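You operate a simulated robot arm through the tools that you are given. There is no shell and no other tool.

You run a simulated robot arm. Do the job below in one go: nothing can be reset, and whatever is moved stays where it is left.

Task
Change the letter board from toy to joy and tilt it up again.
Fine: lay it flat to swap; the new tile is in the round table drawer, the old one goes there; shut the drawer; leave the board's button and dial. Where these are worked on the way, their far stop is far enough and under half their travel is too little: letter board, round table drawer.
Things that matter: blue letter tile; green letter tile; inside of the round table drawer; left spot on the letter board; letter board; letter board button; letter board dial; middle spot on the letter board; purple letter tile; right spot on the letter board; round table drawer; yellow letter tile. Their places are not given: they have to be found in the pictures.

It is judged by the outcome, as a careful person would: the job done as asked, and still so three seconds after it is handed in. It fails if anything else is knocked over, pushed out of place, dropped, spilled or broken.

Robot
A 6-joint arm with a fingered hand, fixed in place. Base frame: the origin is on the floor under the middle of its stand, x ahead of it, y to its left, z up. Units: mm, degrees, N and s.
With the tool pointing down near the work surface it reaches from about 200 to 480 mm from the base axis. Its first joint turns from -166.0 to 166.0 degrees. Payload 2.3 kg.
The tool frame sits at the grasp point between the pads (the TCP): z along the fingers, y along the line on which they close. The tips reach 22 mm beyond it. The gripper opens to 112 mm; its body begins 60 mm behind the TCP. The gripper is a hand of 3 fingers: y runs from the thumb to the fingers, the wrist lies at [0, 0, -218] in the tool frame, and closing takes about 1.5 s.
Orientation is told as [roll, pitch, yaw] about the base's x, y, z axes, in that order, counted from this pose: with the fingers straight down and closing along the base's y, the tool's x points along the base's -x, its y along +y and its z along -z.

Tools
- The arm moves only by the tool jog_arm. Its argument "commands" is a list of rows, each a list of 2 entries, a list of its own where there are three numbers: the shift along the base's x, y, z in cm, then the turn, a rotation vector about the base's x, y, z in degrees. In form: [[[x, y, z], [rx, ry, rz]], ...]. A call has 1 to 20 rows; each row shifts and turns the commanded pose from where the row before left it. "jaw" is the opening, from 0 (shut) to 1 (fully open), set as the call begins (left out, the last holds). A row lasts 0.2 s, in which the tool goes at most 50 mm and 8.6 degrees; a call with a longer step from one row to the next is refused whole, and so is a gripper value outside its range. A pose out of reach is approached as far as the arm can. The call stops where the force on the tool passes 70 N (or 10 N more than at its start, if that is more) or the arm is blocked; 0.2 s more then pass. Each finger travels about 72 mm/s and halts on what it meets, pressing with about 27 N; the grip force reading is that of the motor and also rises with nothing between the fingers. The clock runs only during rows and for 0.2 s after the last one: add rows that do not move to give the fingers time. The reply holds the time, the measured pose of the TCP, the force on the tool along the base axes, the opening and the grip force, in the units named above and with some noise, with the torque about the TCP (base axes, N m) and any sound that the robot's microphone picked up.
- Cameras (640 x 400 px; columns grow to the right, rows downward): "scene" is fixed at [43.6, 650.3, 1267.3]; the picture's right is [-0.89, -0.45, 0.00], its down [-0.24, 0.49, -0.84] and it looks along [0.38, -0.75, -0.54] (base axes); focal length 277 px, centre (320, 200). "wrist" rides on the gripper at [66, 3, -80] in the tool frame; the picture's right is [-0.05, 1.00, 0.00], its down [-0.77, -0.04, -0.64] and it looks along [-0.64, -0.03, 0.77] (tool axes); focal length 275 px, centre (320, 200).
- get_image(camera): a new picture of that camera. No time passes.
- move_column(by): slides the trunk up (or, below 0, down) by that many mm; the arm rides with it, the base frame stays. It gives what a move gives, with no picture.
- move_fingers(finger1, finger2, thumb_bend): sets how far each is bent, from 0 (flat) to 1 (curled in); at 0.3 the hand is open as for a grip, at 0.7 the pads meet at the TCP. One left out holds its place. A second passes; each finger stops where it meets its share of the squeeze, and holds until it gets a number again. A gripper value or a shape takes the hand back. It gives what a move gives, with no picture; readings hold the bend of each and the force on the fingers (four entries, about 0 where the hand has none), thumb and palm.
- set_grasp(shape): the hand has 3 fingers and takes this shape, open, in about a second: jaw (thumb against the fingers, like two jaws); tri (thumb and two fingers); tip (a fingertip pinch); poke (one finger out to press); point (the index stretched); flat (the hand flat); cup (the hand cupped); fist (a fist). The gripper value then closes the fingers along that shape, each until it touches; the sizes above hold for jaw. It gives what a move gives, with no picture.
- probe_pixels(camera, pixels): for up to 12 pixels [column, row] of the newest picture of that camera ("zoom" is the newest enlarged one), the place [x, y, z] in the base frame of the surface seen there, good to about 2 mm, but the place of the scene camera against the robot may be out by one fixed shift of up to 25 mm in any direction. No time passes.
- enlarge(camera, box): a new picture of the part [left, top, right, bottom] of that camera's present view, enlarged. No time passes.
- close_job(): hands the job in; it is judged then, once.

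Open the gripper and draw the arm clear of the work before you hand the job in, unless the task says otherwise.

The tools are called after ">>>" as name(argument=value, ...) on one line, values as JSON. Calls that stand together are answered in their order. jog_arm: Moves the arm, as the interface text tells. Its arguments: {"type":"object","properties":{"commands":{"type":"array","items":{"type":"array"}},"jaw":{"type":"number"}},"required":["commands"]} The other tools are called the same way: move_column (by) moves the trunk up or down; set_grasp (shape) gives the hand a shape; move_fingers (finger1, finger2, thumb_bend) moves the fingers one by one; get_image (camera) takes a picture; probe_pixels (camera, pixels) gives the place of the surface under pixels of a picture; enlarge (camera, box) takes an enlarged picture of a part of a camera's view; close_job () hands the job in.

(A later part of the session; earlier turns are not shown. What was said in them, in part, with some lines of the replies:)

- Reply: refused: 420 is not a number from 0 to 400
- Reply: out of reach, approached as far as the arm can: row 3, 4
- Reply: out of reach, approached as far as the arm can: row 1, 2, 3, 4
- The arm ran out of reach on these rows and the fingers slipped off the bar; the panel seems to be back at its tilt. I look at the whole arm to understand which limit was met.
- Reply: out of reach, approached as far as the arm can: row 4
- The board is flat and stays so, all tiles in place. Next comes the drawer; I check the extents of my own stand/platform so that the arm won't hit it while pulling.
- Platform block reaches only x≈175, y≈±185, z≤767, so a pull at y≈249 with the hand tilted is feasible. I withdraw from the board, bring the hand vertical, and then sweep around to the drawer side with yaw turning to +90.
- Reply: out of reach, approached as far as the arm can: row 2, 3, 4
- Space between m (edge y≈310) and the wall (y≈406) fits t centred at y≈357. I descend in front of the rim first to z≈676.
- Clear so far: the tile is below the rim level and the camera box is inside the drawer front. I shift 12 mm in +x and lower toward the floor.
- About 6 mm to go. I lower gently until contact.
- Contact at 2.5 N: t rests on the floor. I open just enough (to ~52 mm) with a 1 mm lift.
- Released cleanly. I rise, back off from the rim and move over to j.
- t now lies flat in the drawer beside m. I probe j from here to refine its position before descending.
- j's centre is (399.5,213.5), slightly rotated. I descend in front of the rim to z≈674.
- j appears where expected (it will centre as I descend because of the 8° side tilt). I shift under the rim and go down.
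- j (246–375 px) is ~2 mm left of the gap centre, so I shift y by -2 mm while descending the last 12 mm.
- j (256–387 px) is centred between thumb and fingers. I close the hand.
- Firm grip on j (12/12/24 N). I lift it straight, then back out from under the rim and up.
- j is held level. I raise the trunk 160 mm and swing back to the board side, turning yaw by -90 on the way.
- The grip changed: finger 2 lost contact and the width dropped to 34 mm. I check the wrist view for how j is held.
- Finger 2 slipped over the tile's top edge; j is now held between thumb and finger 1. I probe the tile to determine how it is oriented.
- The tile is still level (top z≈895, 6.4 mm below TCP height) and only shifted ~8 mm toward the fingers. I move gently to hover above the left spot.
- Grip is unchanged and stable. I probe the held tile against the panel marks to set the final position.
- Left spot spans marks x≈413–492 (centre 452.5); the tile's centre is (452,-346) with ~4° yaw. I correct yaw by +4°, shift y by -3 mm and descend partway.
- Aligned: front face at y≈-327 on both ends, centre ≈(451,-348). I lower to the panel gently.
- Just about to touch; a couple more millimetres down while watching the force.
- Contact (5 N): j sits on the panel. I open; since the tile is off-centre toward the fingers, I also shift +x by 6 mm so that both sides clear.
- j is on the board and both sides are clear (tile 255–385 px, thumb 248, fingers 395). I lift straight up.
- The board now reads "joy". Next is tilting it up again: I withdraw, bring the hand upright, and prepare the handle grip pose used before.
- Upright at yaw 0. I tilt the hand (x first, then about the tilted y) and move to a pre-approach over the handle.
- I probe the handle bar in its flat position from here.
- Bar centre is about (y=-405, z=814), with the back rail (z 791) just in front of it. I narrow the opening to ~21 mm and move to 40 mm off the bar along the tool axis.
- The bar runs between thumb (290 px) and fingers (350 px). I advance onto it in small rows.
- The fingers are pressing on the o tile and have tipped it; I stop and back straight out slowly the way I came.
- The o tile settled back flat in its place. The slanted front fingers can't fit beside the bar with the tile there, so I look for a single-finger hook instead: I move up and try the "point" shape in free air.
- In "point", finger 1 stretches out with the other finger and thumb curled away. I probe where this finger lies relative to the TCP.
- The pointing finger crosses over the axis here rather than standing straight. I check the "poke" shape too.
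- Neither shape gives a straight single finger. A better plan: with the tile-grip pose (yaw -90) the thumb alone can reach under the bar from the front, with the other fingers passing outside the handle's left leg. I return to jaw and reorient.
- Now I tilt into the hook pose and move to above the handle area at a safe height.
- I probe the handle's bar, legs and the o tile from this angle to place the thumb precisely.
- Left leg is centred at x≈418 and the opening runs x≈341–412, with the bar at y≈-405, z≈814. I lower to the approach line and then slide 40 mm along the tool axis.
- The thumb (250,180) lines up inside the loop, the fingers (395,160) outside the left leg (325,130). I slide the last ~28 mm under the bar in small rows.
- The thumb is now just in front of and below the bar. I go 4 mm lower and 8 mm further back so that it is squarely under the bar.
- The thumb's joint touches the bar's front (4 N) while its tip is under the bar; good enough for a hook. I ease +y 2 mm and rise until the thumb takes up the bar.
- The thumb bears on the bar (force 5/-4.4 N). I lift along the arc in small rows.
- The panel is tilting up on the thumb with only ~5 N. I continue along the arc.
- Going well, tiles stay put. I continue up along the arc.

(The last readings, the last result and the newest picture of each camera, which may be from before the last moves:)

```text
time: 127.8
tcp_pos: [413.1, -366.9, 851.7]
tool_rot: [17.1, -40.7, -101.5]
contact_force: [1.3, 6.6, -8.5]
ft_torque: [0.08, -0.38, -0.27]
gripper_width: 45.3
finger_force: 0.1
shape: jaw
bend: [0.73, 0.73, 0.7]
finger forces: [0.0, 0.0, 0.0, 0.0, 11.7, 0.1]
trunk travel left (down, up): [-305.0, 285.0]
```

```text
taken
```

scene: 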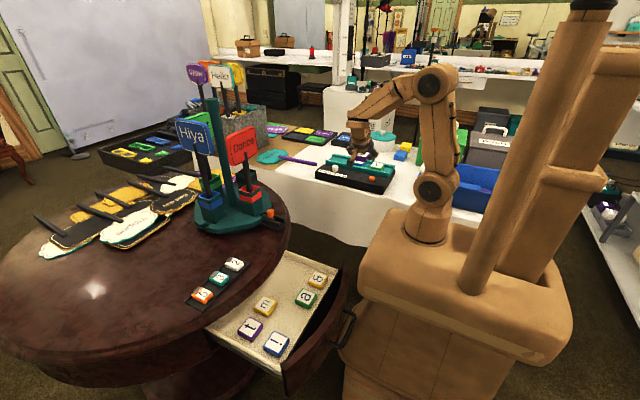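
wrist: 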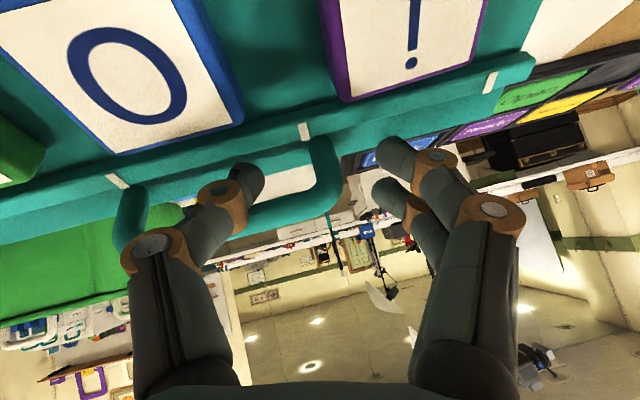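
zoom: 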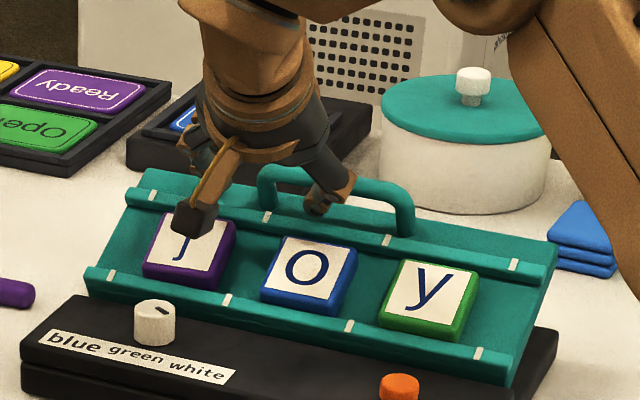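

Nearly up; remaining travel is about 9 mm in y and 6 mm in z. I continue gently to the stop.

>>> jog_arm(commands=[[[0, 0.32, 0.25], [0, 0, 0]], [[0, 0.32, 0.22], [0, 0, 0]]])

>>> enlarge(camera="scene", box=[325, 120, 395, 180])

```text
time: 128.4
tcp_pos: [413.0, -361.9, 857.2]
tool_rot: [17.2, -40.6, -101.5]
contact_force: [0.9, 3.3, -12.0]
ft_torque: [0.08, -0.42, -0.16]
gripper_width: 45.6
finger_force: 0.0
shape: jaw
bend: [0.73, 0.73, 0.7]
finger forces: [0.0, 0.0, 0.0, 0.0, 10.8, 0.1]
trunk travel left (down, up): [-305.0, 285.0]
```

```text
6.67 times, centred on (360, 150) of scene
```

zoom: 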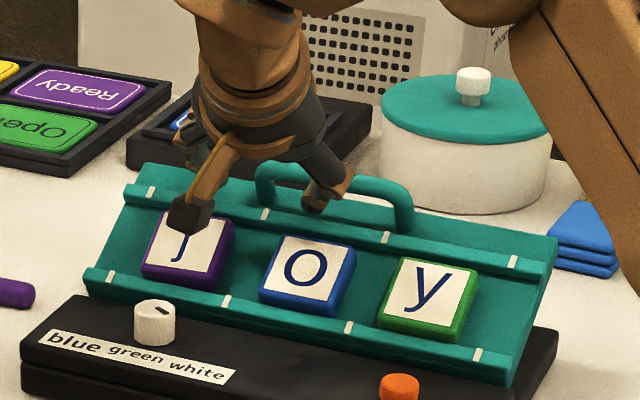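

The panel's corner is at (334,144.4) px, the same as in the initial picture, so it's at its up stop. I ease the thumb down slightly to see whether it stays.

>>> jog_arm(commands=[[[0, 0, -0.3], [0, 0, 0]], [[0, 0, -0.3], [0, 0, 0]], [[0, 0, 0], [0, 0, 0]]])

>>> enlarge(camera="scene", box=[325, 120, 395, 180])

>>> get_image(camera="wrist")

```text
time: 129.2
tcp_pos: [410.9, -362.2, 851.7]
tool_rot: [17.4, -40.8, -101.7]
contact_force: [-1.1, -5.5, 8.1]
ft_torque: [-0.2, 0.25, 0.14]
gripper_width: 44.2
finger_force: 0.0
shape: jaw
bend: [0.73, 0.73, 0.7]
finger forces: [0.1, 0.0, 0.0, 0.0, 9.4, 0.0]
trunk travel left (down, up): [-305.0, 285.0]
```

```text
6.67 times, centred on (360, 150) of scene
```

zoom: 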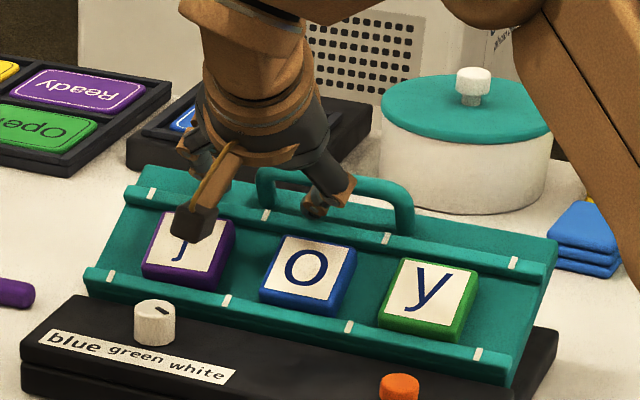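

```text
taken
```

wrist: 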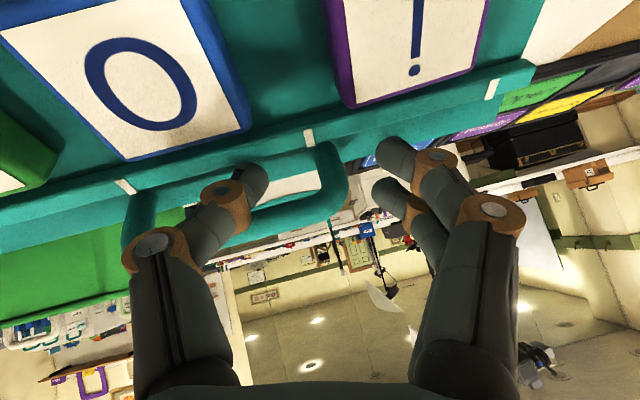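

The panel stays up, but my thumb now rests on the back rail (8 N). I go back up 3 mm to the middle of the gap and then slide out along the tool axis.

>>> jog_arm(commands=[[[0, 0, 0.3], [0, 0, 0]], [[0, 0, 0], [0, 0, 0]]])

>>> enlarge(camera="scene", box=[325, 120, 395, 180])

```text
time: 129.8
tcp_pos: [412.5, -360.5, 853.5]
tool_rot: [17.2, -40.8, -101.5]
contact_force: [-0.5, 0.3, 0.0]
ft_torque: [-0.02, 0.01, 0.01]
gripper_width: 44.5
finger_force: 0.0
shape: jaw
bend: [0.73, 0.73, 0.7]
finger forces: [0.1, 0.1, 0.0, 0.0, 1.0, 0.0]
trunk travel left (down, up): [-305.0, 285.0]
```

```text
6.67 times, centred on (360, 150) of scene
```

zoom: 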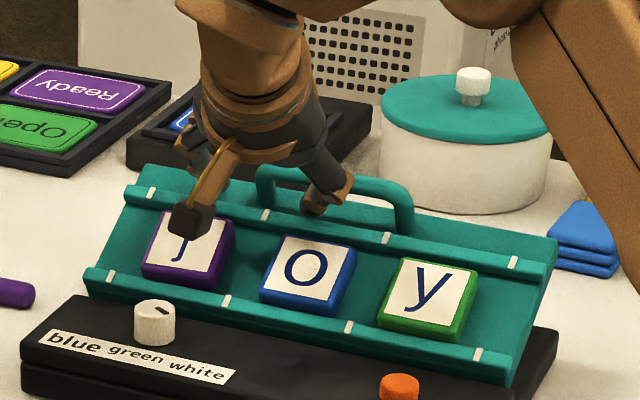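

Force is zero and the panel stays up. I slide out along the tool axis in small rows.

>>> jog_arm(commands=[[[-0.08, 0.33, 0.36], [0, 0, 0]], [[-0.08, 0.33, 0.36], [0, 0, 0]], [[-0.08, 0.33, 0.36], [0, 0, 0]]])

>>> enlarge(camera="scene", box=[325, 120, 395, 180])

>>> get_image(camera="wrist")

```text
time: 130.6
tcp_pos: [408.8, -350.8, 865.3]
tool_rot: [17.2, -40.8, -101.6]
contact_force: [-0.9, 0.1, -0.2]
ft_torque: [0.02, -0.01, 0.01]
gripper_width: 44.8
finger_force: 0.1
shape: jaw
bend: [0.73, 0.73, 0.7]
finger forces: [0.1, 0.1, 0.1, 0.1, 0.8, 0.1]
trunk travel left (down, up): [-305.0, 285.0]
```

```text
6.67 times, centred on (360, 150) of scene
```

zoom: 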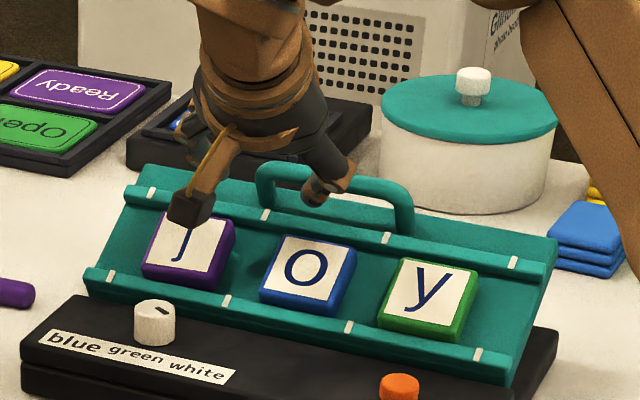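

```text
taken
```

wrist: 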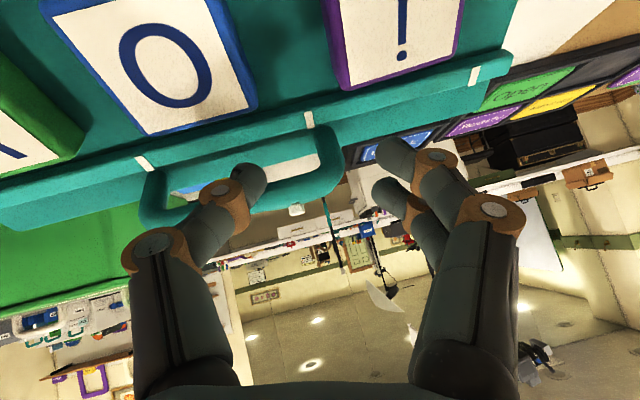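

The thumb is coming out of the loop freely. I continue out and up.

>>> jog_arm(commands=[[[-0.1, 0.4, 0.45], [0, 0, 0]], [[-0.1, 0.5, 0.55], [0, 0, 0]], [[-0.15, 0.67, 0.75], [0, 0, 0]], [[-0.2, 0.7, 1.2], [0, 0, 0]], [[-0.2, 0.7, 1.5], [0, 0, 0]], [[-0.2, 0.7, 1.5], [0, 0, 0]]])

>>> enlarge(camera="scene", box=[310, 110, 410, 190])

>>> get_image(camera="wrist")

```text
time: 132.0
tcp_pos: [399.4, -314.4, 922.8]
tool_rot: [17.2, -40.8, -101.7]
contact_force: [0.4, 0.6, 0.5]
ft_torque: [-0.01, 0.0, 0.01]
gripper_width: 44.5
finger_force: 0.0
shape: jaw
bend: [0.73, 0.73, 0.7]
finger forces: [0.0, 0.0, 0.0, 0.0, 0.1, 0.0]
trunk travel left (down, up): [-305.0, 285.0]
```

```text
5.00 times, centred on (360, 150) of scene
```

zoom: 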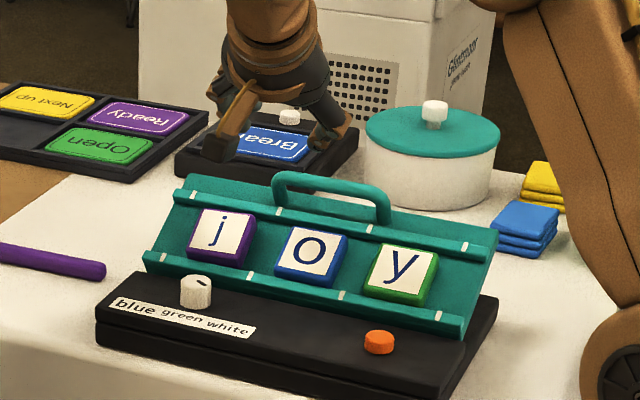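

```text
taken
```

wrist: 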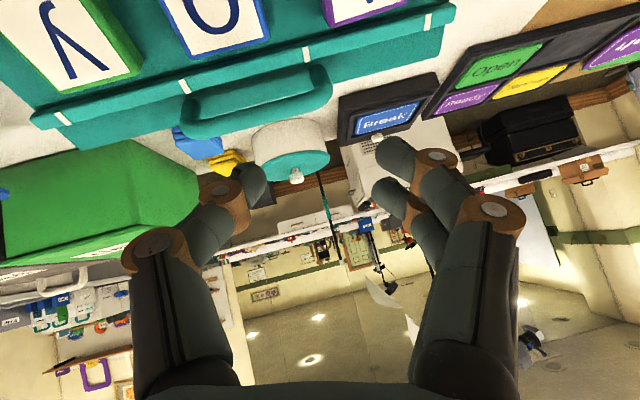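

The board stands tilted up reading "joy", with dial and button untouched. Next I shut the drawer: I withdraw, bring the hand upright and swing round to the drawer, turning yaw toward +90.

>>> jog_arm(commands=[[[-1.0, 1.2, 0.8], [0, 6.5, 0]], [[-1.0, 1.2, 0.8], [0, 6.5, 0]], [[-1.3, 1.4, 0.4], [7, 0, 0]], [[-1.3, 1.4, 0.4], [7, 0, 0]], [[-1.3, 1.4, 0.4], [7, 0, 0]], [[-1.3, 1.4, 0.3], [7, 0, 0]], [[-1.3, 1.4, 0.3], [7, 0, 0]], [[-1.3, 1.4, 0.3], [7, 0, 0]]])

>>> jog_arm(commands=[[[0, 1.9, 0], [0, 0, 8.2]], [[0, 1.9, 0], [0, 0, 8.2]], [[0, 1.9, 0], [0, 0, 8.2]], [[0, 1.9, 0], [0, 0, 8.2]], [[0, 1.9, 0], [0, 0, 8.2]], [[0, 1.9, 0], [0, 0, 8.2]], [[0, 1.9, 0], [0, 0, 8.2]], [[0, 1.9, 0], [0, 0, 8.2]], [[0, 1.9, 0], [0, 0, 8.2]], [[0, 1.9, 0], [0, 0, 8.2]], [[0, 1.9, 0], [0, 0, 8.2]], [[0, 1.9, 0], [0, 0, 8.2]], [[0, 1.9, 0], [0, 0, 8.2]], [[0, 1.9, 0], [0, 0, 8.2]], [[0, 1.9, 0], [0, 0, 8.2]], [[0, 1.9, 0], [0, 0, 8.2]], [[0, 1.9, 0], [0, 0, 8.2]], [[0, 1.9, 0], [0, 0, 8.2]], [[0, 1.9, 0], [0, 0, 8.2]], [[0, 1.9, 0], [0, 0, 8.2]]], jaw=0.25)

```text
time: 133.8
tcp_pos: [301.4, -205.9, 960.9]
tool_rot: [-0.1, 0.0, -90.0]
contact_force: [-0.4, -0.8, 0.2]
ft_torque: [-0.01, -0.01, 0.02]
gripper_width: 44.5
finger_force: 0.2
shape: jaw
bend: [0.73, 0.73, 0.7]
finger forces: [0.0, 0.0, 0.0, 0.0, 0.0, 0.0]
trunk travel left (down, up): [-305.0, 285.0]
```

```text
time: 138.0
tcp_pos: [303.2, 173.9, 959.6]
tool_rot: [-0.1, 0.0, 74.0]
contact_force: [0.6, 0.1, 0.5]
ft_torque: [0.03, -0.01, -0.02]
gripper_width: 28.4
finger_force: 0.1
shape: jaw
bend: [0.73, 0.73, 0.7]
finger forces: [0.1, 0.0, 0.0, 0.0, 0.0, 0.1]
trunk travel left (down, up): [-305.0, 285.0]
```

I finish the yaw, move nearer the drawer front and lower the trunk 160 mm.

>>> jog_arm(commands=[[[-2.0, 1.5, 0], [0, 0, 8]], [[-2.0, 1.5, 0], [0, 0, 8]], [[-2.0, 1.5, 0], [0, 0, 0]], [[-2.0, 1.5, 0], [0, 0, 0]], [[-2.0, 1.4, 0], [0, 0, 0]]])

>>> move_column(by=-160)

>>> jog_arm(commands=[[[-0.8, 0, -0.9], [0, -7.86, 0]], [[-0.8, 0, -0.9], [0, -7.86, 0]], [[-1.0, 0, -0.9], [0, -7.86, 0]], [[-1.2, 0, -0.9], [0, -7.86, 0]], [[-1.3, 0, -0.9], [0, -7.86, 0]], [[-1.3, 0, -0.9], [0, -7.86, 0]], [[-1.3, 0, -0.9], [0, -7.86, 0]]])

>>> get_image(camera="wrist")

>>> get_image(camera="scene")

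```text
time: 139.2
tcp_pos: [201.9, 248.8, 962.5]
tool_rot: [-0.3, -0.2, 89.9]
contact_force: [-0.1, 1.0, -0.3]
ft_torque: [-0.02, -0.03, 0.0]
gripper_width: 28.4
finger_force: 0.0
shape: jaw
bend: [0.73, 0.73, 0.7]
finger forces: [0.0, 0.0, 0.1, 0.0, 0.0, 0.0]
trunk travel left (down, up): [-305.0, 285.0]
```

```text
time: 141.0
tcp_pos: [202.7, 248.1, 802.2]
tool_rot: [-0.1, 0.0, 89.9]
contact_force: [-0.3, -0.2, -0.1]
ft_torque: [0.0, -0.02, -0.03]
gripper_width: 28.4
finger_force: 0.1
shape: jaw
bend: [0.73, 0.73, 0.7]
finger forces: [0.0, 0.0, 0.0, 0.0, 0.1, 0.0]
trunk travel left (down, up): [-145.0, 445.0]
```

```text
time: 142.6
tcp_pos: [129.8, 247.1, 745.5]
tool_rot: [-54.6, -1.7, 88.5]
contact_force: [0.4, -0.8, 0.0]
ft_torque: [0.01, -0.02, 0.01]
gripper_width: 28.1
finger_force: 0.2
shape: jaw
bend: [0.73, 0.73, 0.7]
finger forces: [0.0, 0.0, 0.1, 0.0, 0.0, 0.0]
trunk travel left (down, up): [-145.0, 445.0]
```

```text
taken
```

wrist: 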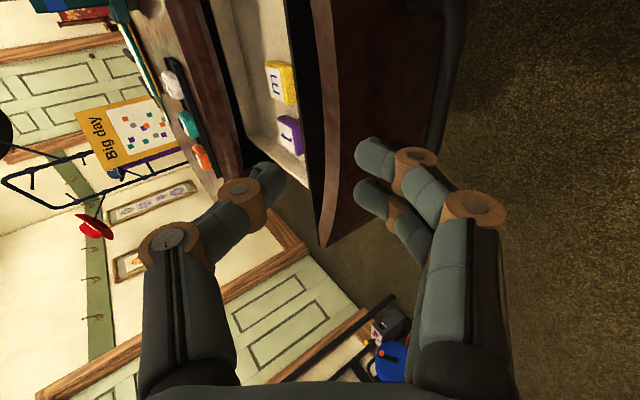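

```text
taken
```

scene: 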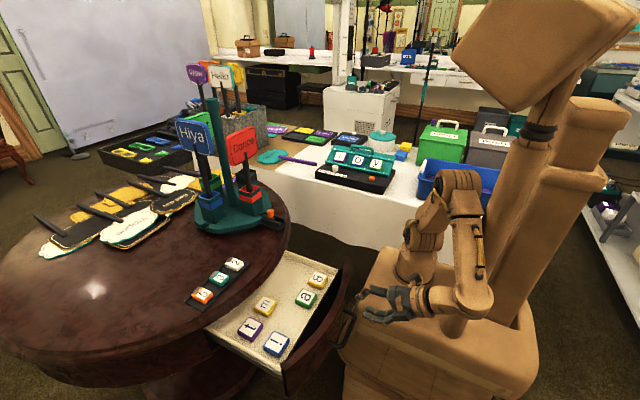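

Drawer contents are unchanged (m, t, !, a, &). I go down to the pre-approach point for the handle.

>>> jog_arm(commands=[[[-0.3, 0, -1.0], [0, 0, 0]], [[-0.3, 0, -1.0], [0, 0, 0]], [[-0.3, 0, -1.0], [0, 0, 0]], [[-0.3, 0, -1.0], [0, 0, 0]], [[-0.3, 0, -1.0], [0, 0, 0]], [[-0.3, 0, -0.9], [0, 0, 0]], [[-0.2, 0, -0.9], [0, 0, 0]], [[-0.2, 0, -0.9], [0, 0, 0]]])

>>> get_image(camera="wrist")

```text
time: 144.6
tcp_pos: [134.1, 241.4, 665.6]
tool_rot: [-54.6, -1.1, 82.8]
contact_force: [0.0, -0.4, -0.2]
ft_torque: [-0.01, 0.03, -0.01]
gripper_width: 28.5
finger_force: 0.0
shape: jaw
bend: [0.73, 0.73, 0.7]
finger forces: [0.1, 0.0, 0.0, 0.0, 0.0, 0.1]
trunk travel left (down, up): [-145.0, 445.0]
stopped in row 8: the arm was blocked; the commanded pose is now the measured one
```

```text
taken
```

wrist: 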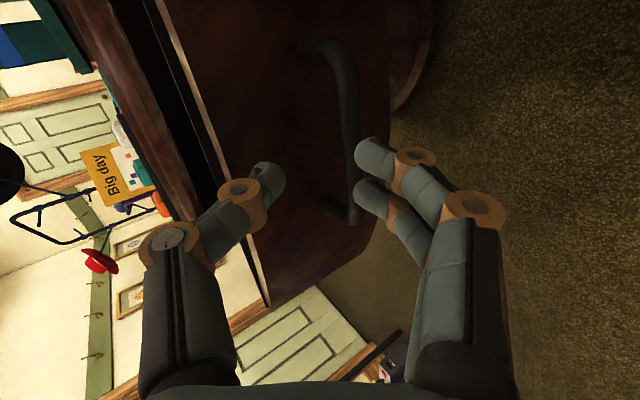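

The arm got blocked near the end of that row; I look at the scene to see what limits it.

>>> get_image(camera="scene")

>>> enlarge(camera="scene", box=[320, 160, 520, 340])

```text
taken
```

scene: 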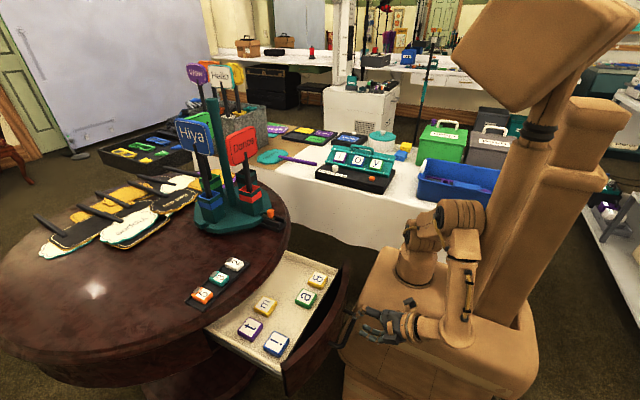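

```text
2.22 times, centred on (420, 250) of scene
```

zoom: 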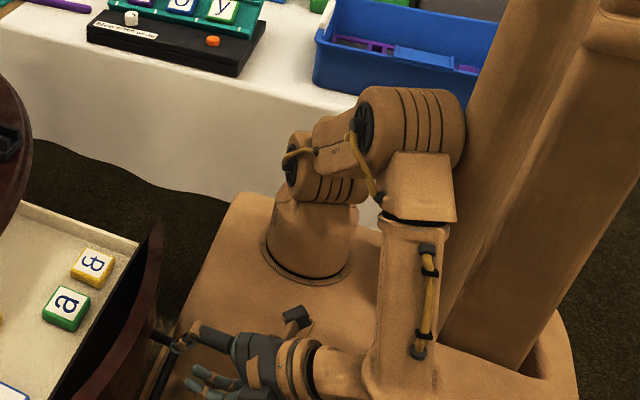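

My elbow is up against my own column, so I shouldn't go further in -x. I come forward 11 mm, straighten the yaw, and go down to line up with the handle bar.

>>> jog_arm(commands=[[[0.6, 0.35, 0], [0, 0, 3.6]], [[0.5, 0.35, -0.3], [0, 0, 3.6]], [[0.1, 0, -0.7], [0, 0, 0]], [[0, 0, -0.8], [0, 0, 0]], [[0, 0, -0.8], [0, 0, 0]]])

>>> get_image(camera="wrist")

```text
time: 145.8
tcp_pos: [144.8, 249.5, 639.1]
tool_rot: [-54.7, -1.1, 90.2]
contact_force: [0.7, 0.0, 0.7]
ft_torque: [0.01, 0.0, -0.02]
gripper_width: 28.1
finger_force: 0.0
shape: jaw
bend: [0.73, 0.73, 0.7]
finger forces: [0.0, 0.0, 0.1, 0.0, 0.1, 0.1]
trunk travel left (down, up): [-145.0, 445.0]
```

```text
taken
```

wrist: 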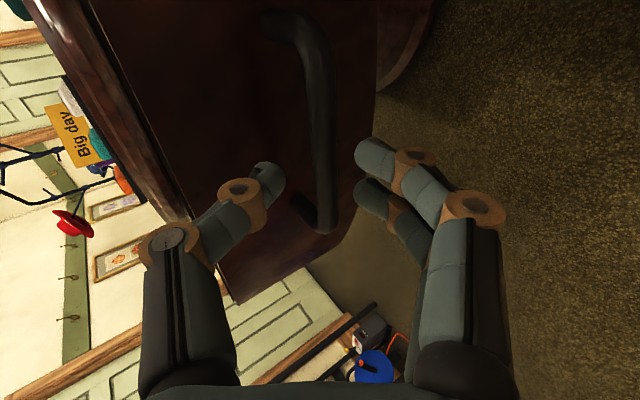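

The bar is nicely between thumb and fingers. I advance 33 mm along the tool axis and close on it.

>>> jog_arm(commands=[[[0.7, 0, -0.48], [0, 0, 0]], [[0.7, 0, -0.48], [0, 0, 0]], [[0.7, 0, -0.48], [0, 0, 0]], [[0.65, 0, -0.4], [0, 0, 0]]])

>>> jog_arm(commands=[[[0, 0, 0], [0, 0, 0]], [[0, 0, 0], [0, 0, 0]], [[0, 0, 0], [0, 0, 0]], [[0, 0, 0], [0, 0, 0]]], jaw=0.0)

>>> get_image(camera="wrist")

```text
time: 146.8
tcp_pos: [173.2, 249.1, 620.6]
tool_rot: [-54.5, -1.0, 90.2]
contact_force: [0.0, -0.2, 0.7]
ft_torque: [-0.02, -0.01, 0.0]
gripper_width: 27.9
finger_force: 0.0
shape: jaw
bend: [0.73, 0.73, 0.7]
finger forces: [0.0, 0.0, 0.0, 0.0, 0.6, 0.1]
trunk travel left (down, up): [-145.0, 445.0]
```

```text
time: 147.8
tcp_pos: [172.4, 249.6, 619.6]
tool_rot: [-54.7, -1.1, 90.2]
contact_force: [-0.6, -1.5, -5.0]
ft_torque: [-0.05, 0.02, 0.02]
gripper_width: 0.0
finger_force: 27.0
shape: jaw
bend: [0.67, 0.66, 0.66]
finger forces: [4.4, 4.7, 0.0, 0.1, 3.1, 0.1]
trunk travel left (down, up): [-145.0, 445.0]
```

```text
taken
```

wrist: 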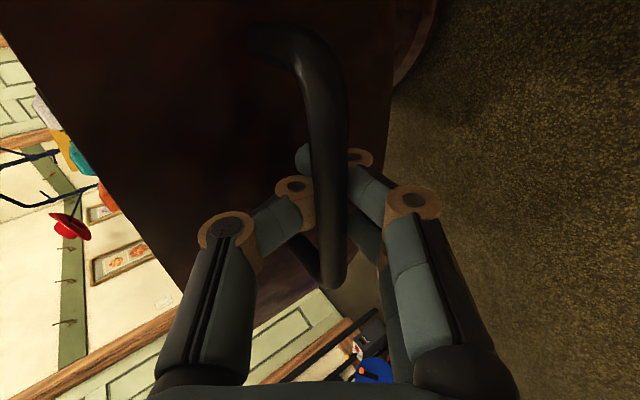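

The handle is caged in the hand again. I push the drawer in, slowly at first.

>>> jog_arm(commands=[[[0.5, 0, 0], [0, 0, 0]], [[0.8, 0, 0], [0, 0, 0]], [[1.0, 0, 0], [0, 0, 0]], [[1.0, 0, 0], [0, 0, 0]], [[1.0, 0, 0], [0, 0, 0]]])

>>> enlarge(camera="scene", box=[190, 220, 390, 390])

```text
time: 149.0
tcp_pos: [216.3, 249.1, 619.0]
tool_rot: [-54.6, -1.0, 90.2]
contact_force: [-0.1, 4.1, -4.5]
ft_torque: [-0.01, 0.03, -0.03]
gripper_width: 0.1
finger_force: 27.4
shape: jaw
bend: [0.67, 0.67, 0.74]
finger forces: [4.7, 4.8, 0.1, 0.0, 4.3, 0.0]
trunk travel left (down, up): [-145.0, 445.0]
```

```text
2.35 times, centred on (290, 305) of scene
```

zoom: 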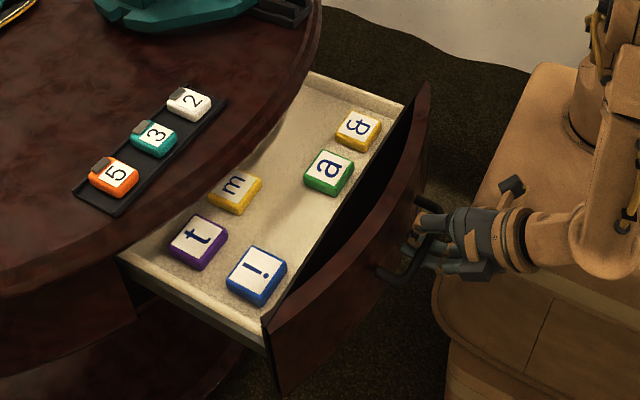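

The drawer moves in with its tiles in place. I keep pushing.

>>> jog_arm(commands=[[[1.0, 0, 0], [0, 0, 0]], [[1.0, 0, 0], [0, 0, 0]], [[1.0, 0, 0], [0, 0, 0]], [[1.0, 0, 0], [0, 0, 0]], [[1.0, 0, 0], [0, 0, 0]], [[1.0, 0, 0], [0, 0, 0]], [[1.0, 0, 0], [0, 0, 0]], [[1.0, 0, 0], [0, 0, 0]], [[1.0, 0, 0], [0, 0, 0]], [[1.0, 0, 0], [0, 0, 0]], [[1.0, 0, 0], [0, 0, 0]], [[1.0, 0, 0], [0, 0, 0]], [[1.0, 0, 0], [0, 0, 0]]])

>>> enlarge(camera="scene", box=[190, 220, 390, 390])

>>> get_image(camera="wrist")

```text
time: 151.8
tcp_pos: [345.0, 248.3, 620.1]
tool_rot: [-54.6, -1.0, 90.1]
contact_force: [1.0, 4.3, -6.0]
ft_torque: [-0.01, 0.0, -0.02]
gripper_width: 0.0
finger_force: 27.2
shape: jaw
bend: [0.68, 0.67, 0.74]
finger forces: [5.4, 5.8, 0.0, 0.0, 4.8, 0.1]
trunk travel left (down, up): [-145.0, 445.0]
```

```text
2.35 times, centred on (290, 305) of scene
```

zoom: 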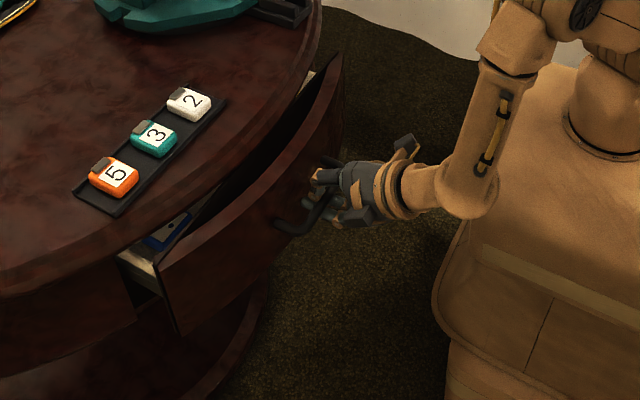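

```text
taken
```

wrist: 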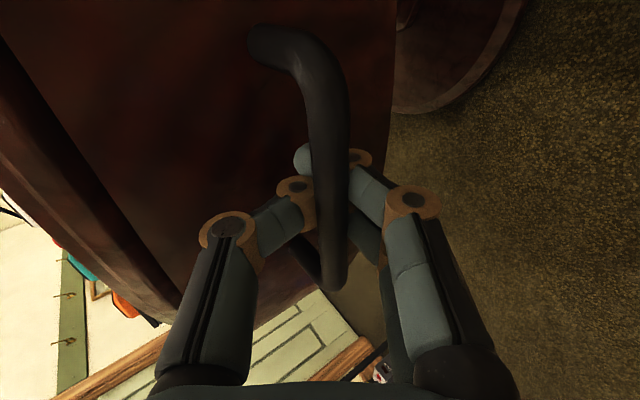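

About 47 mm remain. I continue, slower toward the end.

>>> jog_arm(commands=[[[0.9, 0, 0], [0, 0, 0]], [[0.9, 0, 0], [0, 0, 0]], [[0.9, 0, 0], [0, 0, 0]], [[0.8, 0, 0], [0, 0, 0]], [[0.6, 0, 0], [0, 0, 0]], [[0.4, 0, 0], [0, 0, 0]]])

>>> enlarge(camera="scene", box=[190, 220, 390, 390])

>>> get_image(camera="wrist")

```text
time: 153.2
tcp_pos: [391.7, 248.9, 619.0]
tool_rot: [-54.5, -1.0, 90.2]
contact_force: [-0.2, -0.2, -7.1]
ft_torque: [0.0, 0.01, -0.01]
gripper_width: 0.2
finger_force: 27.1
shape: jaw
bend: [0.68, 0.67, 0.74]
finger forces: [6.1, 6.5, 0.0, 0.1, 4.3, 0.0]
trunk travel left (down, up): [-145.0, 445.0]
```

```text
2.35 times, centred on (290, 305) of scene
```

zoom: 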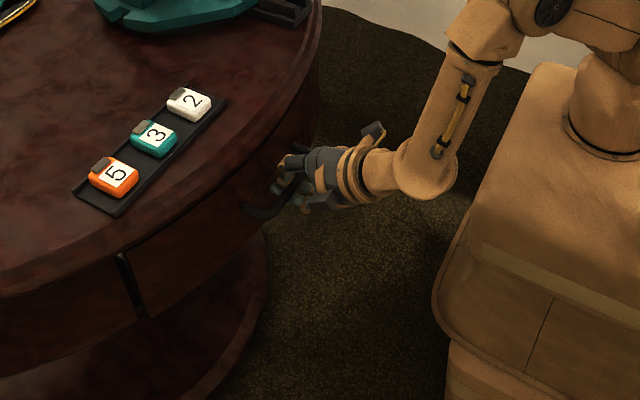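

```text
taken
```

wrist: 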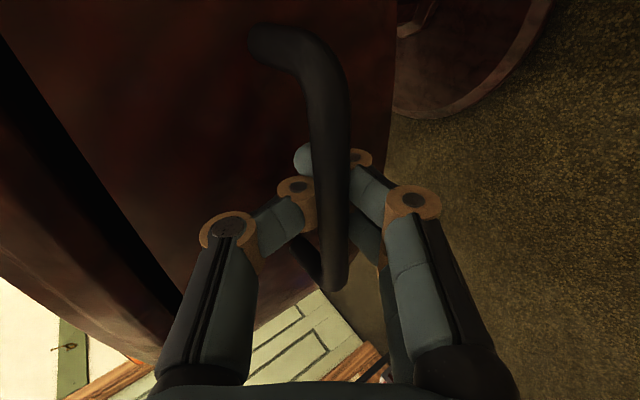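

The drawer is almost shut. I push the last millimetres until I feel the stop.

>>> jog_arm(commands=[[[0.2, 0, 0], [0, 0, 0]], [[0.2, 0, 0], [0, 0, 0]]])

>>> enlarge(camera="scene", box=[190, 220, 390, 390])

```text
time: 153.8
tcp_pos: [394.6, 249.2, 621.0]
tool_rot: [-54.5, -1.1, 90.3]
contact_force: [-1.2, -0.9, -8.6]
ft_torque: [0.01, -0.03, 0.0]
gripper_width: 0.1
finger_force: 26.5
shape: jaw
bend: [0.68, 0.67, 0.74]
finger forces: [6.5, 6.9, 0.0, 0.0, 4.1, 0.1]
trunk travel left (down, up): [-145.0, 445.0]
```

```text
2.35 times, centred on (290, 305) of scene
```

zoom: 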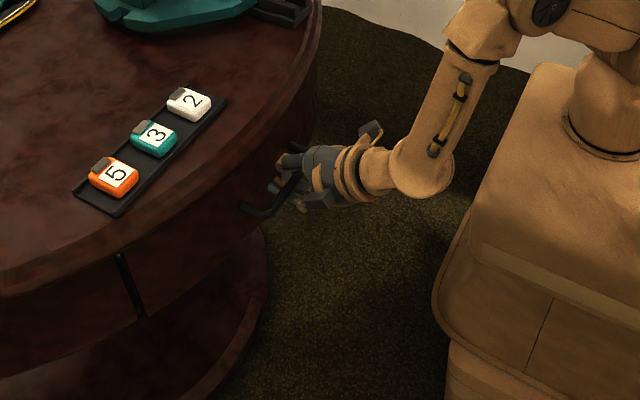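

Still no firm stop; a thin dark gap shows at (125,285). I push a little more.

>>> jog_arm(commands=[[[0.25, 0, 0], [0, 0, 0]], [[0.25, 0, 0], [0, 0, 0]]])

>>> enlarge(camera="scene", box=[190, 220, 390, 390])

```text
time: 154.4
tcp_pos: [399.8, 248.4, 620.0]
tool_rot: [-54.6, -0.9, 90.1]
contact_force: [-0.1, -1.0, -10.4]
ft_torque: [0.01, -0.06, 0.01]
gripper_width: 0.0
finger_force: 27.0
shape: jaw
bend: [0.68, 0.67, 0.74]
finger forces: [6.9, 7.4, 0.1, 0.0, 3.9, 0.1]
trunk travel left (down, up): [-145.0, 445.0]
```

```text
2.35 times, centred on (290, 305) of scene
```

zoom: 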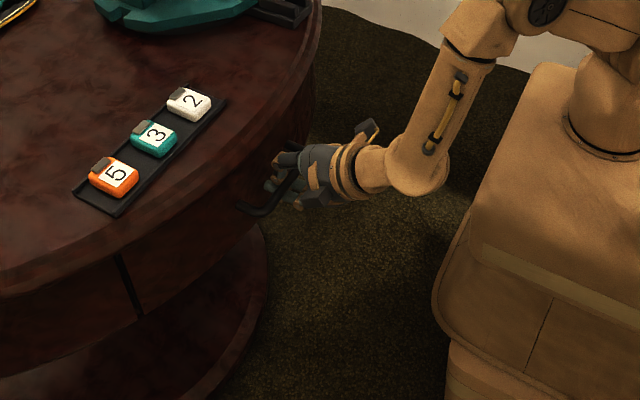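

The gap narrows, still no resistance. A few more millimetres.

>>> jog_arm(commands=[[[0.2, 0, 0], [0, 0, 0]], [[0.2, 0, 0], [0, 0, 0]]])

>>> enlarge(camera="scene", box=[190, 260, 310, 370])

```text
time: 155.0
tcp_pos: [405.2, 249.7, 621.5]
tool_rot: [-54.7, -1.0, 90.2]
contact_force: [0.5, 0.1, -10.1]
ft_torque: [0.01, -0.03, -0.03]
gripper_width: 0.1
finger_force: 26.8
shape: jaw
bend: [0.68, 0.67, 0.74]
finger forces: [6.8, 7.3, 0.0, 0.0, 4.1, 0.1]
trunk travel left (down, up): [-145.0, 445.0]
```

```text
3.64 times, centred on (250, 315) of scene
```

zoom: 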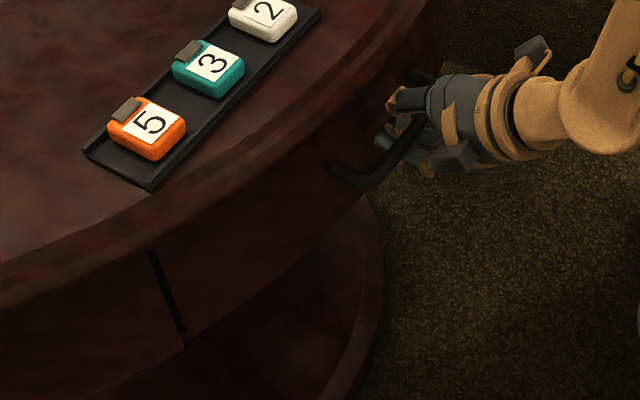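

I check by probing where the drawer front and the handle now are (initially the front was at x≈430, bar outer edge ≈391–394).

>>> get_image(camera="wrist")

>>> probe_pixels(camera="wrist", pixels=[[330, 80], [335, 120], [340, 160], [290, 40], [220, 60], [200, 120], [370, 100], [180, 100], [120, 100], [60, 60], [330, 60], [250, 130]])

```text
taken
```

wrist: 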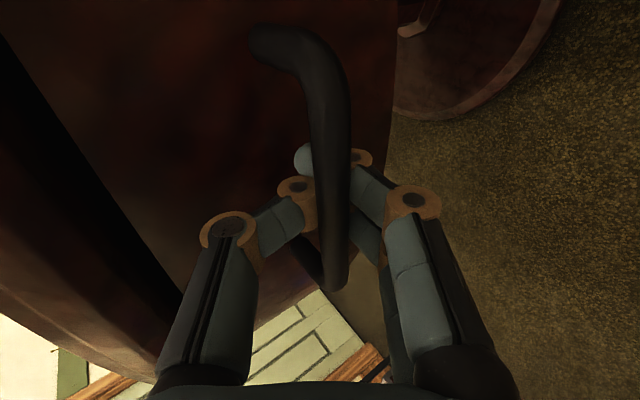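

```text
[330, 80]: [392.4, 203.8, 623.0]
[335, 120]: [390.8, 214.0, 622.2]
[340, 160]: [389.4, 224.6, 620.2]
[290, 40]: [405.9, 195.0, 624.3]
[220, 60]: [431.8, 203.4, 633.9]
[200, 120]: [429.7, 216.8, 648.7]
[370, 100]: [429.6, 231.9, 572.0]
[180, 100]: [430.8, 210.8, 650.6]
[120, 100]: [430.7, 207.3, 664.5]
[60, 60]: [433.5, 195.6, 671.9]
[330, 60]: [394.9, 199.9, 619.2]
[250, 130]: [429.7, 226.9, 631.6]
```

The front is at x≈430 and the bar at 390–394, as at the start. I press a few millimetres more so the fingertips confirm it is against its stop.

>>> jog_arm(commands=[[[0.2, 0, 0], [0, 0, 0]], [[0.2, 0, 0], [0, 0, 0]]])

>>> get_image(camera="wrist")

>>> probe_pixels(camera="wrist", pixels=[[220, 60], [200, 120], [370, 100], [180, 100], [120, 100], [335, 120]])

```text
time: 155.6
tcp_pos: [407.1, 250.3, 620.2]
tool_rot: [-54.7, -1.0, 90.2]
contact_force: [-10.5, -1.3, -11.8]
ft_torque: [0.01, -0.03, 0.05]
gripper_width: 0.1
finger_force: 26.5
shape: jaw
bend: [0.68, 0.68, 0.74]
finger forces: [8.1, 8.7, 0.0, 0.0, 3.7, 0.0]
trunk travel left (down, up): [-145.0, 445.0]
```

```text
taken
```

wrist: 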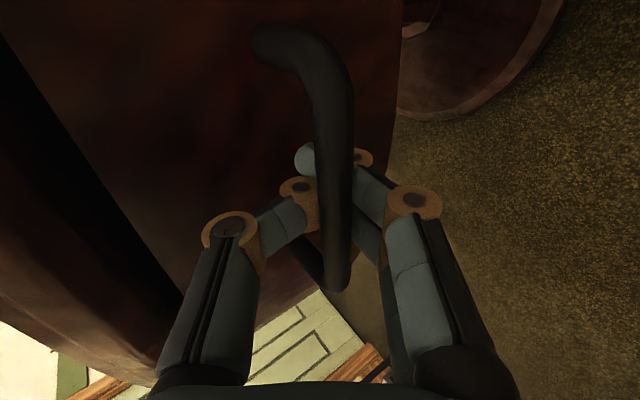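

```text
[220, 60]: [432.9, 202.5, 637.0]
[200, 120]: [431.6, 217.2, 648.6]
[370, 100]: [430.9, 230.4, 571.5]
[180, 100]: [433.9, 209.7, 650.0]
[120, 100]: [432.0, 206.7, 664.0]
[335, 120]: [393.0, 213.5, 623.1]
```

Firm stop felt (10 N in x): the drawer is shut. I ease back 10 mm within the cage's slack, open the fingers, and check.

>>> jog_arm(commands=[[[-0.4, 0, 0], [0, 0, 0]], [[-0.4, 0, 0], [0, 0, 0]], [[-0.3, 0, 0], [0, 0, 0]]])

>>> jog_arm(commands=[[[0, 0, 0], [0, 0, 0]], [[0, 0, 0], [0, 0, 0]], [[0, 0, 0], [0, 0, 0]]], jaw=0.25)

>>> get_image(camera="wrist")

>>> probe_pixels(camera="wrist", pixels=[[220, 60], [200, 120], [180, 100], [335, 60], [325, 120]])

```text
time: 156.4
tcp_pos: [397.5, 249.8, 621.0]
tool_rot: [-54.7, -1.0, 90.2]
contact_force: [1.3, -0.8, -11.2]
ft_torque: [-0.01, -0.09, 0.0]
gripper_width: 0.1
finger_force: 27.1
shape: jaw
bend: [0.68, 0.68, 0.74]
finger forces: [8.0, 8.7, 0.1, 0.0, 27.7, 0.0]
trunk travel left (down, up): [-145.0, 445.0]
```

```text
time: 157.2
tcp_pos: [396.2, 248.6, 621.3]
tool_rot: [-54.6, -1.1, 90.2]
contact_force: [-0.2, -0.5, 0.0]
ft_torque: [0.01, 0.01, -0.03]
gripper_width: 27.6
finger_force: 0.1
shape: jaw
bend: [0.73, 0.73, 0.7]
finger forces: [0.1, 0.0, 0.0, 0.0, 0.0, 0.0]
trunk travel left (down, up): [-145.0, 445.0]
```

```text
taken
```

wrist: 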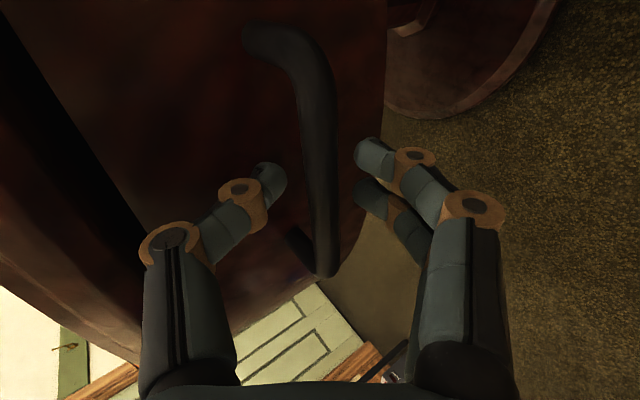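

```text
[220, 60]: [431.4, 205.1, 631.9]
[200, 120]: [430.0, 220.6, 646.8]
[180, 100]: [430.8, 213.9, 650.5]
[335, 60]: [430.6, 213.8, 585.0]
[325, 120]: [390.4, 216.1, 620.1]
```

The fingers are open and clear of the bar. I compare the drawer seam with the very first picture using the same enlargement.

>>> enlarge(camera="scene", box=[160, 180, 320, 400])

>>> enlarge(camera="scene", box=[190, 290, 270, 370])

```text
1.82 times, centred on (240, 290) of scene
```

zoom: 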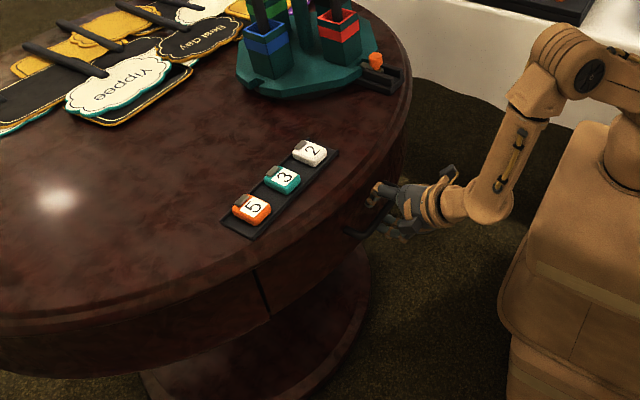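

```text
5.00 times, centred on (230, 330) of scene
```

zoom: 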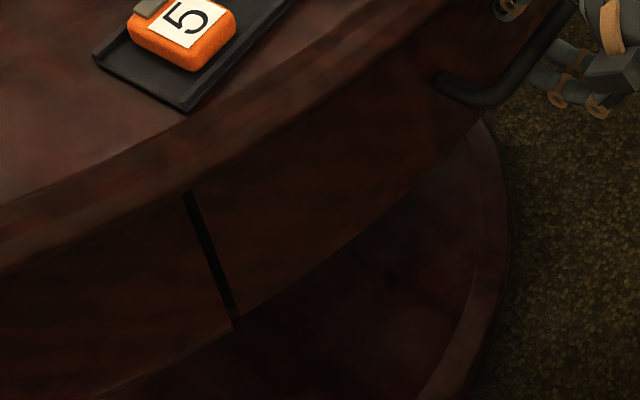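

The seam and handle look the same as at the start, so the drawer is shut. I back the hand out along the tool axis and away.

>>> jog_arm(commands=[[[-0.5, 0, 0.35], [0, 0, 0]], [[-0.8, 0, 0.57], [0, 0, 0]], [[-0.8, 0, 0.57], [0, 0, 0]], [[-1.0, 0, 0.7], [0, 0, 0]], [[-1.2, 0, 0.85], [0, 0, 0]], [[-1.5, 0, 1.05], [0, 0, 0]], [[-1.5, 0, 1.05], [0, 0, 0]], [[-1.5, 0, 1.5], [0, 0, 0]], [[0, 0, 2], [0, 7.86, 0]], [[0, 0, 2], [0, 7.86, 0]], [[0.5, 0, 2], [0, 7.86, 0]], [[0.5, 0, 2], [0, 7.86, 0]], [[0.5, 0, 1], [0, 7.86, 0]], [[0.5, 0, 1], [0, 7.86, 0]], [[0.5, 0, 0], [0, 7.86, 0]]])

>>> get_image(camera="wrist")

>>> get_image(camera="scene")

```text
time: 160.4
tcp_pos: [325.8, 249.4, 779.6]
tool_rot: [0.5, -0.9, 89.2]
contact_force: [0.3, -0.3, -0.3]
ft_torque: [0.0, 0.03, 0.01]
gripper_width: 27.6
finger_force: 0.1
shape: jaw
bend: [0.73, 0.73, 0.7]
finger forces: [0.0, 0.0, 0.0, 0.1, 0.1, 0.1]
out of reach, approached as far as the arm can: row 15
trunk travel left (down, up): [-145.0, 445.0]
```

```text
taken
```

wrist: 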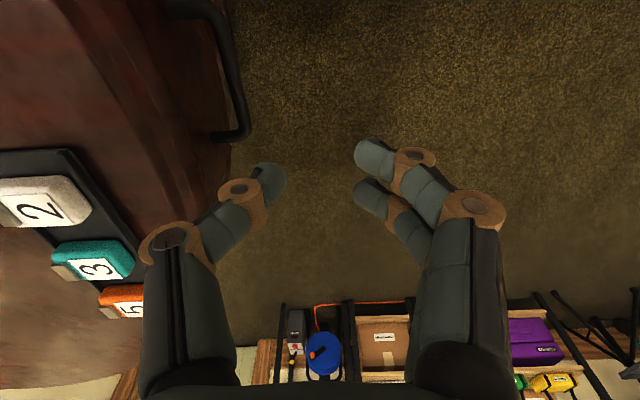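

```text
taken
```

scene: 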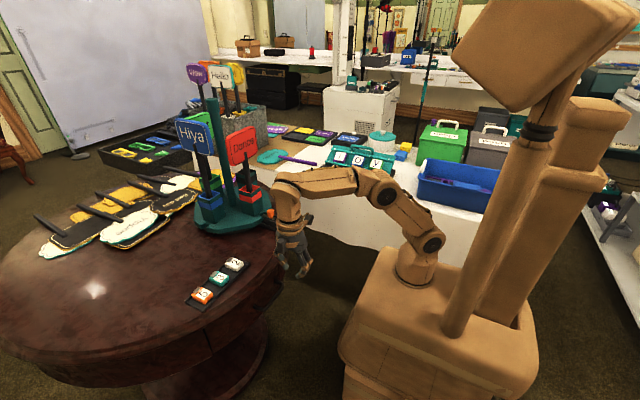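

The drawer is closed and the handle is free. I raise the trunk and swing to a viewpoint over the board for a final check.

>>> move_column(by=200)

>>> jog_arm(commands=[[[-0.5, -1.9, 0], [0, 0, -8.2]], [[-0.5, -1.9, 0], [0, 0, -8.2]], [[-0.5, -1.9, 0], [0, 0, -8.2]], [[-0.5, -1.9, 0], [0, 0, -8.2]], [[0, -1.9, 0], [0, 0, -8.2]], [[0, -1.9, 0], [0, 0, -8.2]], [[0, -1.9, 0], [0, 0, -8.2]], [[0, -1.9, 0], [0, 0, -8.2]], [[0, -1.9, 0], [0, 0, -8.2]], [[0, -1.9, 0], [0, 0, -8.2]], [[0, -1.9, 0], [0, 0, -8.2]], [[0, -1.9, 0], [0, 0, -8.2]], [[0, -1.9, 0], [0, 0, -8.2]], [[0, -1.9, 0], [0, 0, -8.2]], [[0, -1.9, 0], [0, 0, -8.2]], [[0, -1.9, 0], [0, 0, -8.2]], [[0, -1.9, 0], [0, 0, -8.2]], [[0, -1.9, 0], [0, 0, -8.2]], [[0, -1.9, 0], [0, 0, -8.2]], [[0, -1.9, 0], [0, 0, -8.2]]], jaw=1.0)

>>> jog_arm(commands=[[[1.5, -0.5, 0], [0, 0, -7.5]], [[1.5, -0.5, 0], [0, 0, -7.5]], [[1.5, 0, 0], [0, 0, 0]]])

>>> get_image(camera="wrist")

>>> get_image(camera="scene")

```text
time: 162.6
tcp_pos: [325.7, 248.1, 978.9]
tool_rot: [0.3, -0.8, 89.1]
contact_force: [-0.1, 0.2, 0.0]
ft_torque: [0.0, -0.03, -0.01]
gripper_width: 28.0
finger_force: 0.1
shape: jaw
bend: [0.73, 0.73, 0.7]
finger forces: [0.0, 0.0, 0.0, 0.1, 0.0, 0.0]
trunk travel left (down, up): [-345.0, 245.0]
```

```text
time: 166.8
tcp_pos: [306.1, -131.1, 979.0]
tool_rot: [0.3, -0.9, -75.0]
contact_force: [-0.7, 0.4, 0.4]
ft_torque: [-0.02, 0.0, 0.01]
gripper_width: 111.7
finger_force: 0.1
shape: jaw
bend: [0.3, 0.3, 0.3]
finger forces: [0.0, 0.0, 0.0, 0.1, 0.1, 0.0]
trunk travel left (down, up): [-345.0, 245.0]
```

```text
time: 167.6
tcp_pos: [351.6, -140.5, 978.7]
tool_rot: [0.2, -0.8, -89.8]
contact_force: [0.0, -0.7, 0.9]
ft_torque: [0.02, -0.01, 0.01]
gripper_width: 111.9
finger_force: 0.0
shape: jaw
bend: [0.3, 0.3, 0.3]
finger forces: [0.1, 0.0, 0.0, 0.0, 0.0, 0.0]
trunk travel left (down, up): [-345.0, 245.0]
```

```text
taken
```

wrist: 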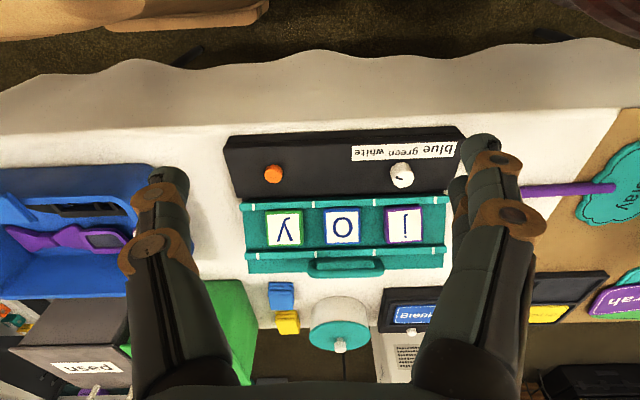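

```text
taken
```

scene: 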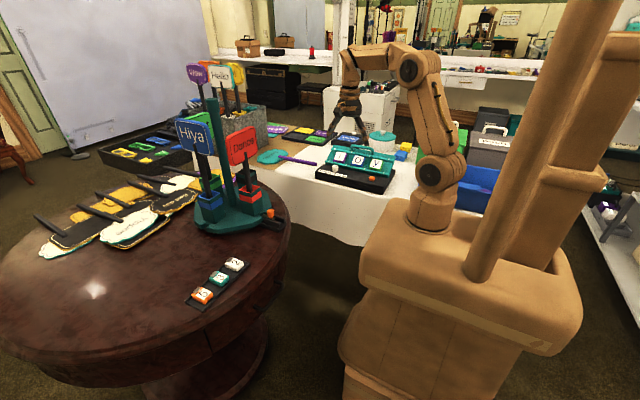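

The board reads joy and is tilted. I zoom and probe the tiles, the panel edge, the dial and the button against the initial values.

>>> enlarge(camera="wrist", box=[210, 115, 480, 290])

>>> probe_pixels(camera="wrist", pixels=[[404, 226], [342, 227], [284, 229], [342, 268], [440, 262], [273, 173], [402, 174], [425, 220], [425, 240], [342, 252], [230, 190], [460, 135]])

>>> enlarge(camera="scene", box=[280, 120, 440, 220])

```text
2.29 times, centred on (345, 202) of wrist
```

zoom: 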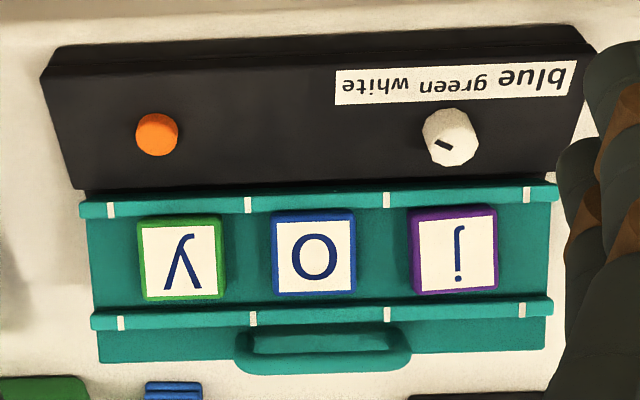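

```text
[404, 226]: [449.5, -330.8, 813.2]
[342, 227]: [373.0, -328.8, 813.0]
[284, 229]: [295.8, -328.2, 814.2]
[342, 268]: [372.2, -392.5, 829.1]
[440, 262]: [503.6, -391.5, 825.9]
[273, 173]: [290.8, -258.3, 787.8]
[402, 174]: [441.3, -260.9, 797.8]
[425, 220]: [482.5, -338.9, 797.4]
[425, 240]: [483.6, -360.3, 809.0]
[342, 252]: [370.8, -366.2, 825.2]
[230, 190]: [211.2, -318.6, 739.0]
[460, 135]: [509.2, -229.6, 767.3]
```

```text
4.00 times, centred on (360, 170) of scene
```

zoom: 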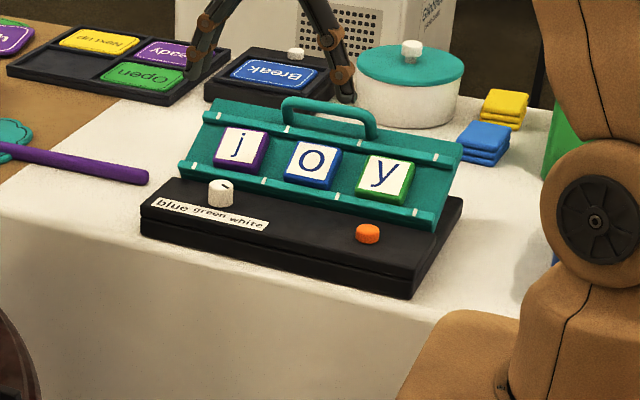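

All matches: tiles at x≈450/373/296, panel edge z≈829 as at the start, dial and button unchanged. I draw the arm clear, up and back.

>>> jog_arm(commands=[[[-0.5, 1.5, 1.0], [0, 0, 7.5]], [[-0.5, 1.5, 1.0], [0, 0, 7.5]], [[-0.5, 1.5, 1.0], [0, 0, 7.5]], [[-0.5, 1.5, 0.5], [0, 0, 7.5]], [[-0.5, 1.5, 0.5], [0, 0, 7.5]], [[0, 1.5, 0.5], [0, 0, 7.5]], [[0, 1.5, 0.5], [0, 0, 7.5]], [[0, 1.5, 0.5], [0, 0, 7.5]], [[0, 1.5, 0.5], [0, 0, 7.5]], [[0, 1.5, 0], [0, 0, 7.5]], [[0, 0, 0], [0, 0, 7.5]], [[0, 0, 0], [0, 0, 7.5]]])

>>> get_image(camera="scene")

```text
time: 170.2
tcp_pos: [325.7, 9.5, 1040.0]
tool_rot: [0.3, -0.8, 0.3]
contact_force: [0.4, -0.3, 0.0]
ft_torque: [-0.02, -0.04, 0.0]
gripper_width: 111.5
finger_force: 0.0
shape: jaw
bend: [0.3, 0.3, 0.3]
finger forces: [0.0, 0.1, 0.1, 0.0, 0.1, 0.0]
trunk travel left (down, up): [-345.0, 245.0]
```

```text
taken
```

scene: 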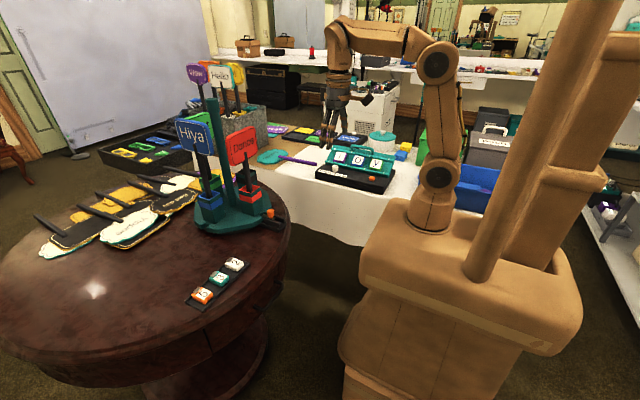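

The arm is clear with the gripper open, the board is tilted up reading "joy", t is in the drawer and the drawer is shut. I hand the job in.

>>> close_job()

```text
The job is handed in.
```

The letter board now reads "joy" and is tilted back up to its stop. I have handed the job in; no verdict came back with it.

- **Swap:** I laid the board flat and took the purple "t" off the left spot. I put it in the drawer beside the "m" and the "!". The "j", also a purple tile, now sits in the left spot, lined up between the marks.
- **Drawer:** It is pushed in until it met its stop, and the seam and handle look the same as in the first picture.
- **Dial and button:** I did not work either of them. The final pictures show the dial pointing the same way and both in their starting places.

While I was setting up to tilt the board back up, my fingers pressed on the "o" tile and tipped it. It settled flat when I backed off, and its position in the final check matches the start. The other drawer tiles stayed in place, and I saw nothing else moved or knocked over.

The arm is raised clear with the gripper open.
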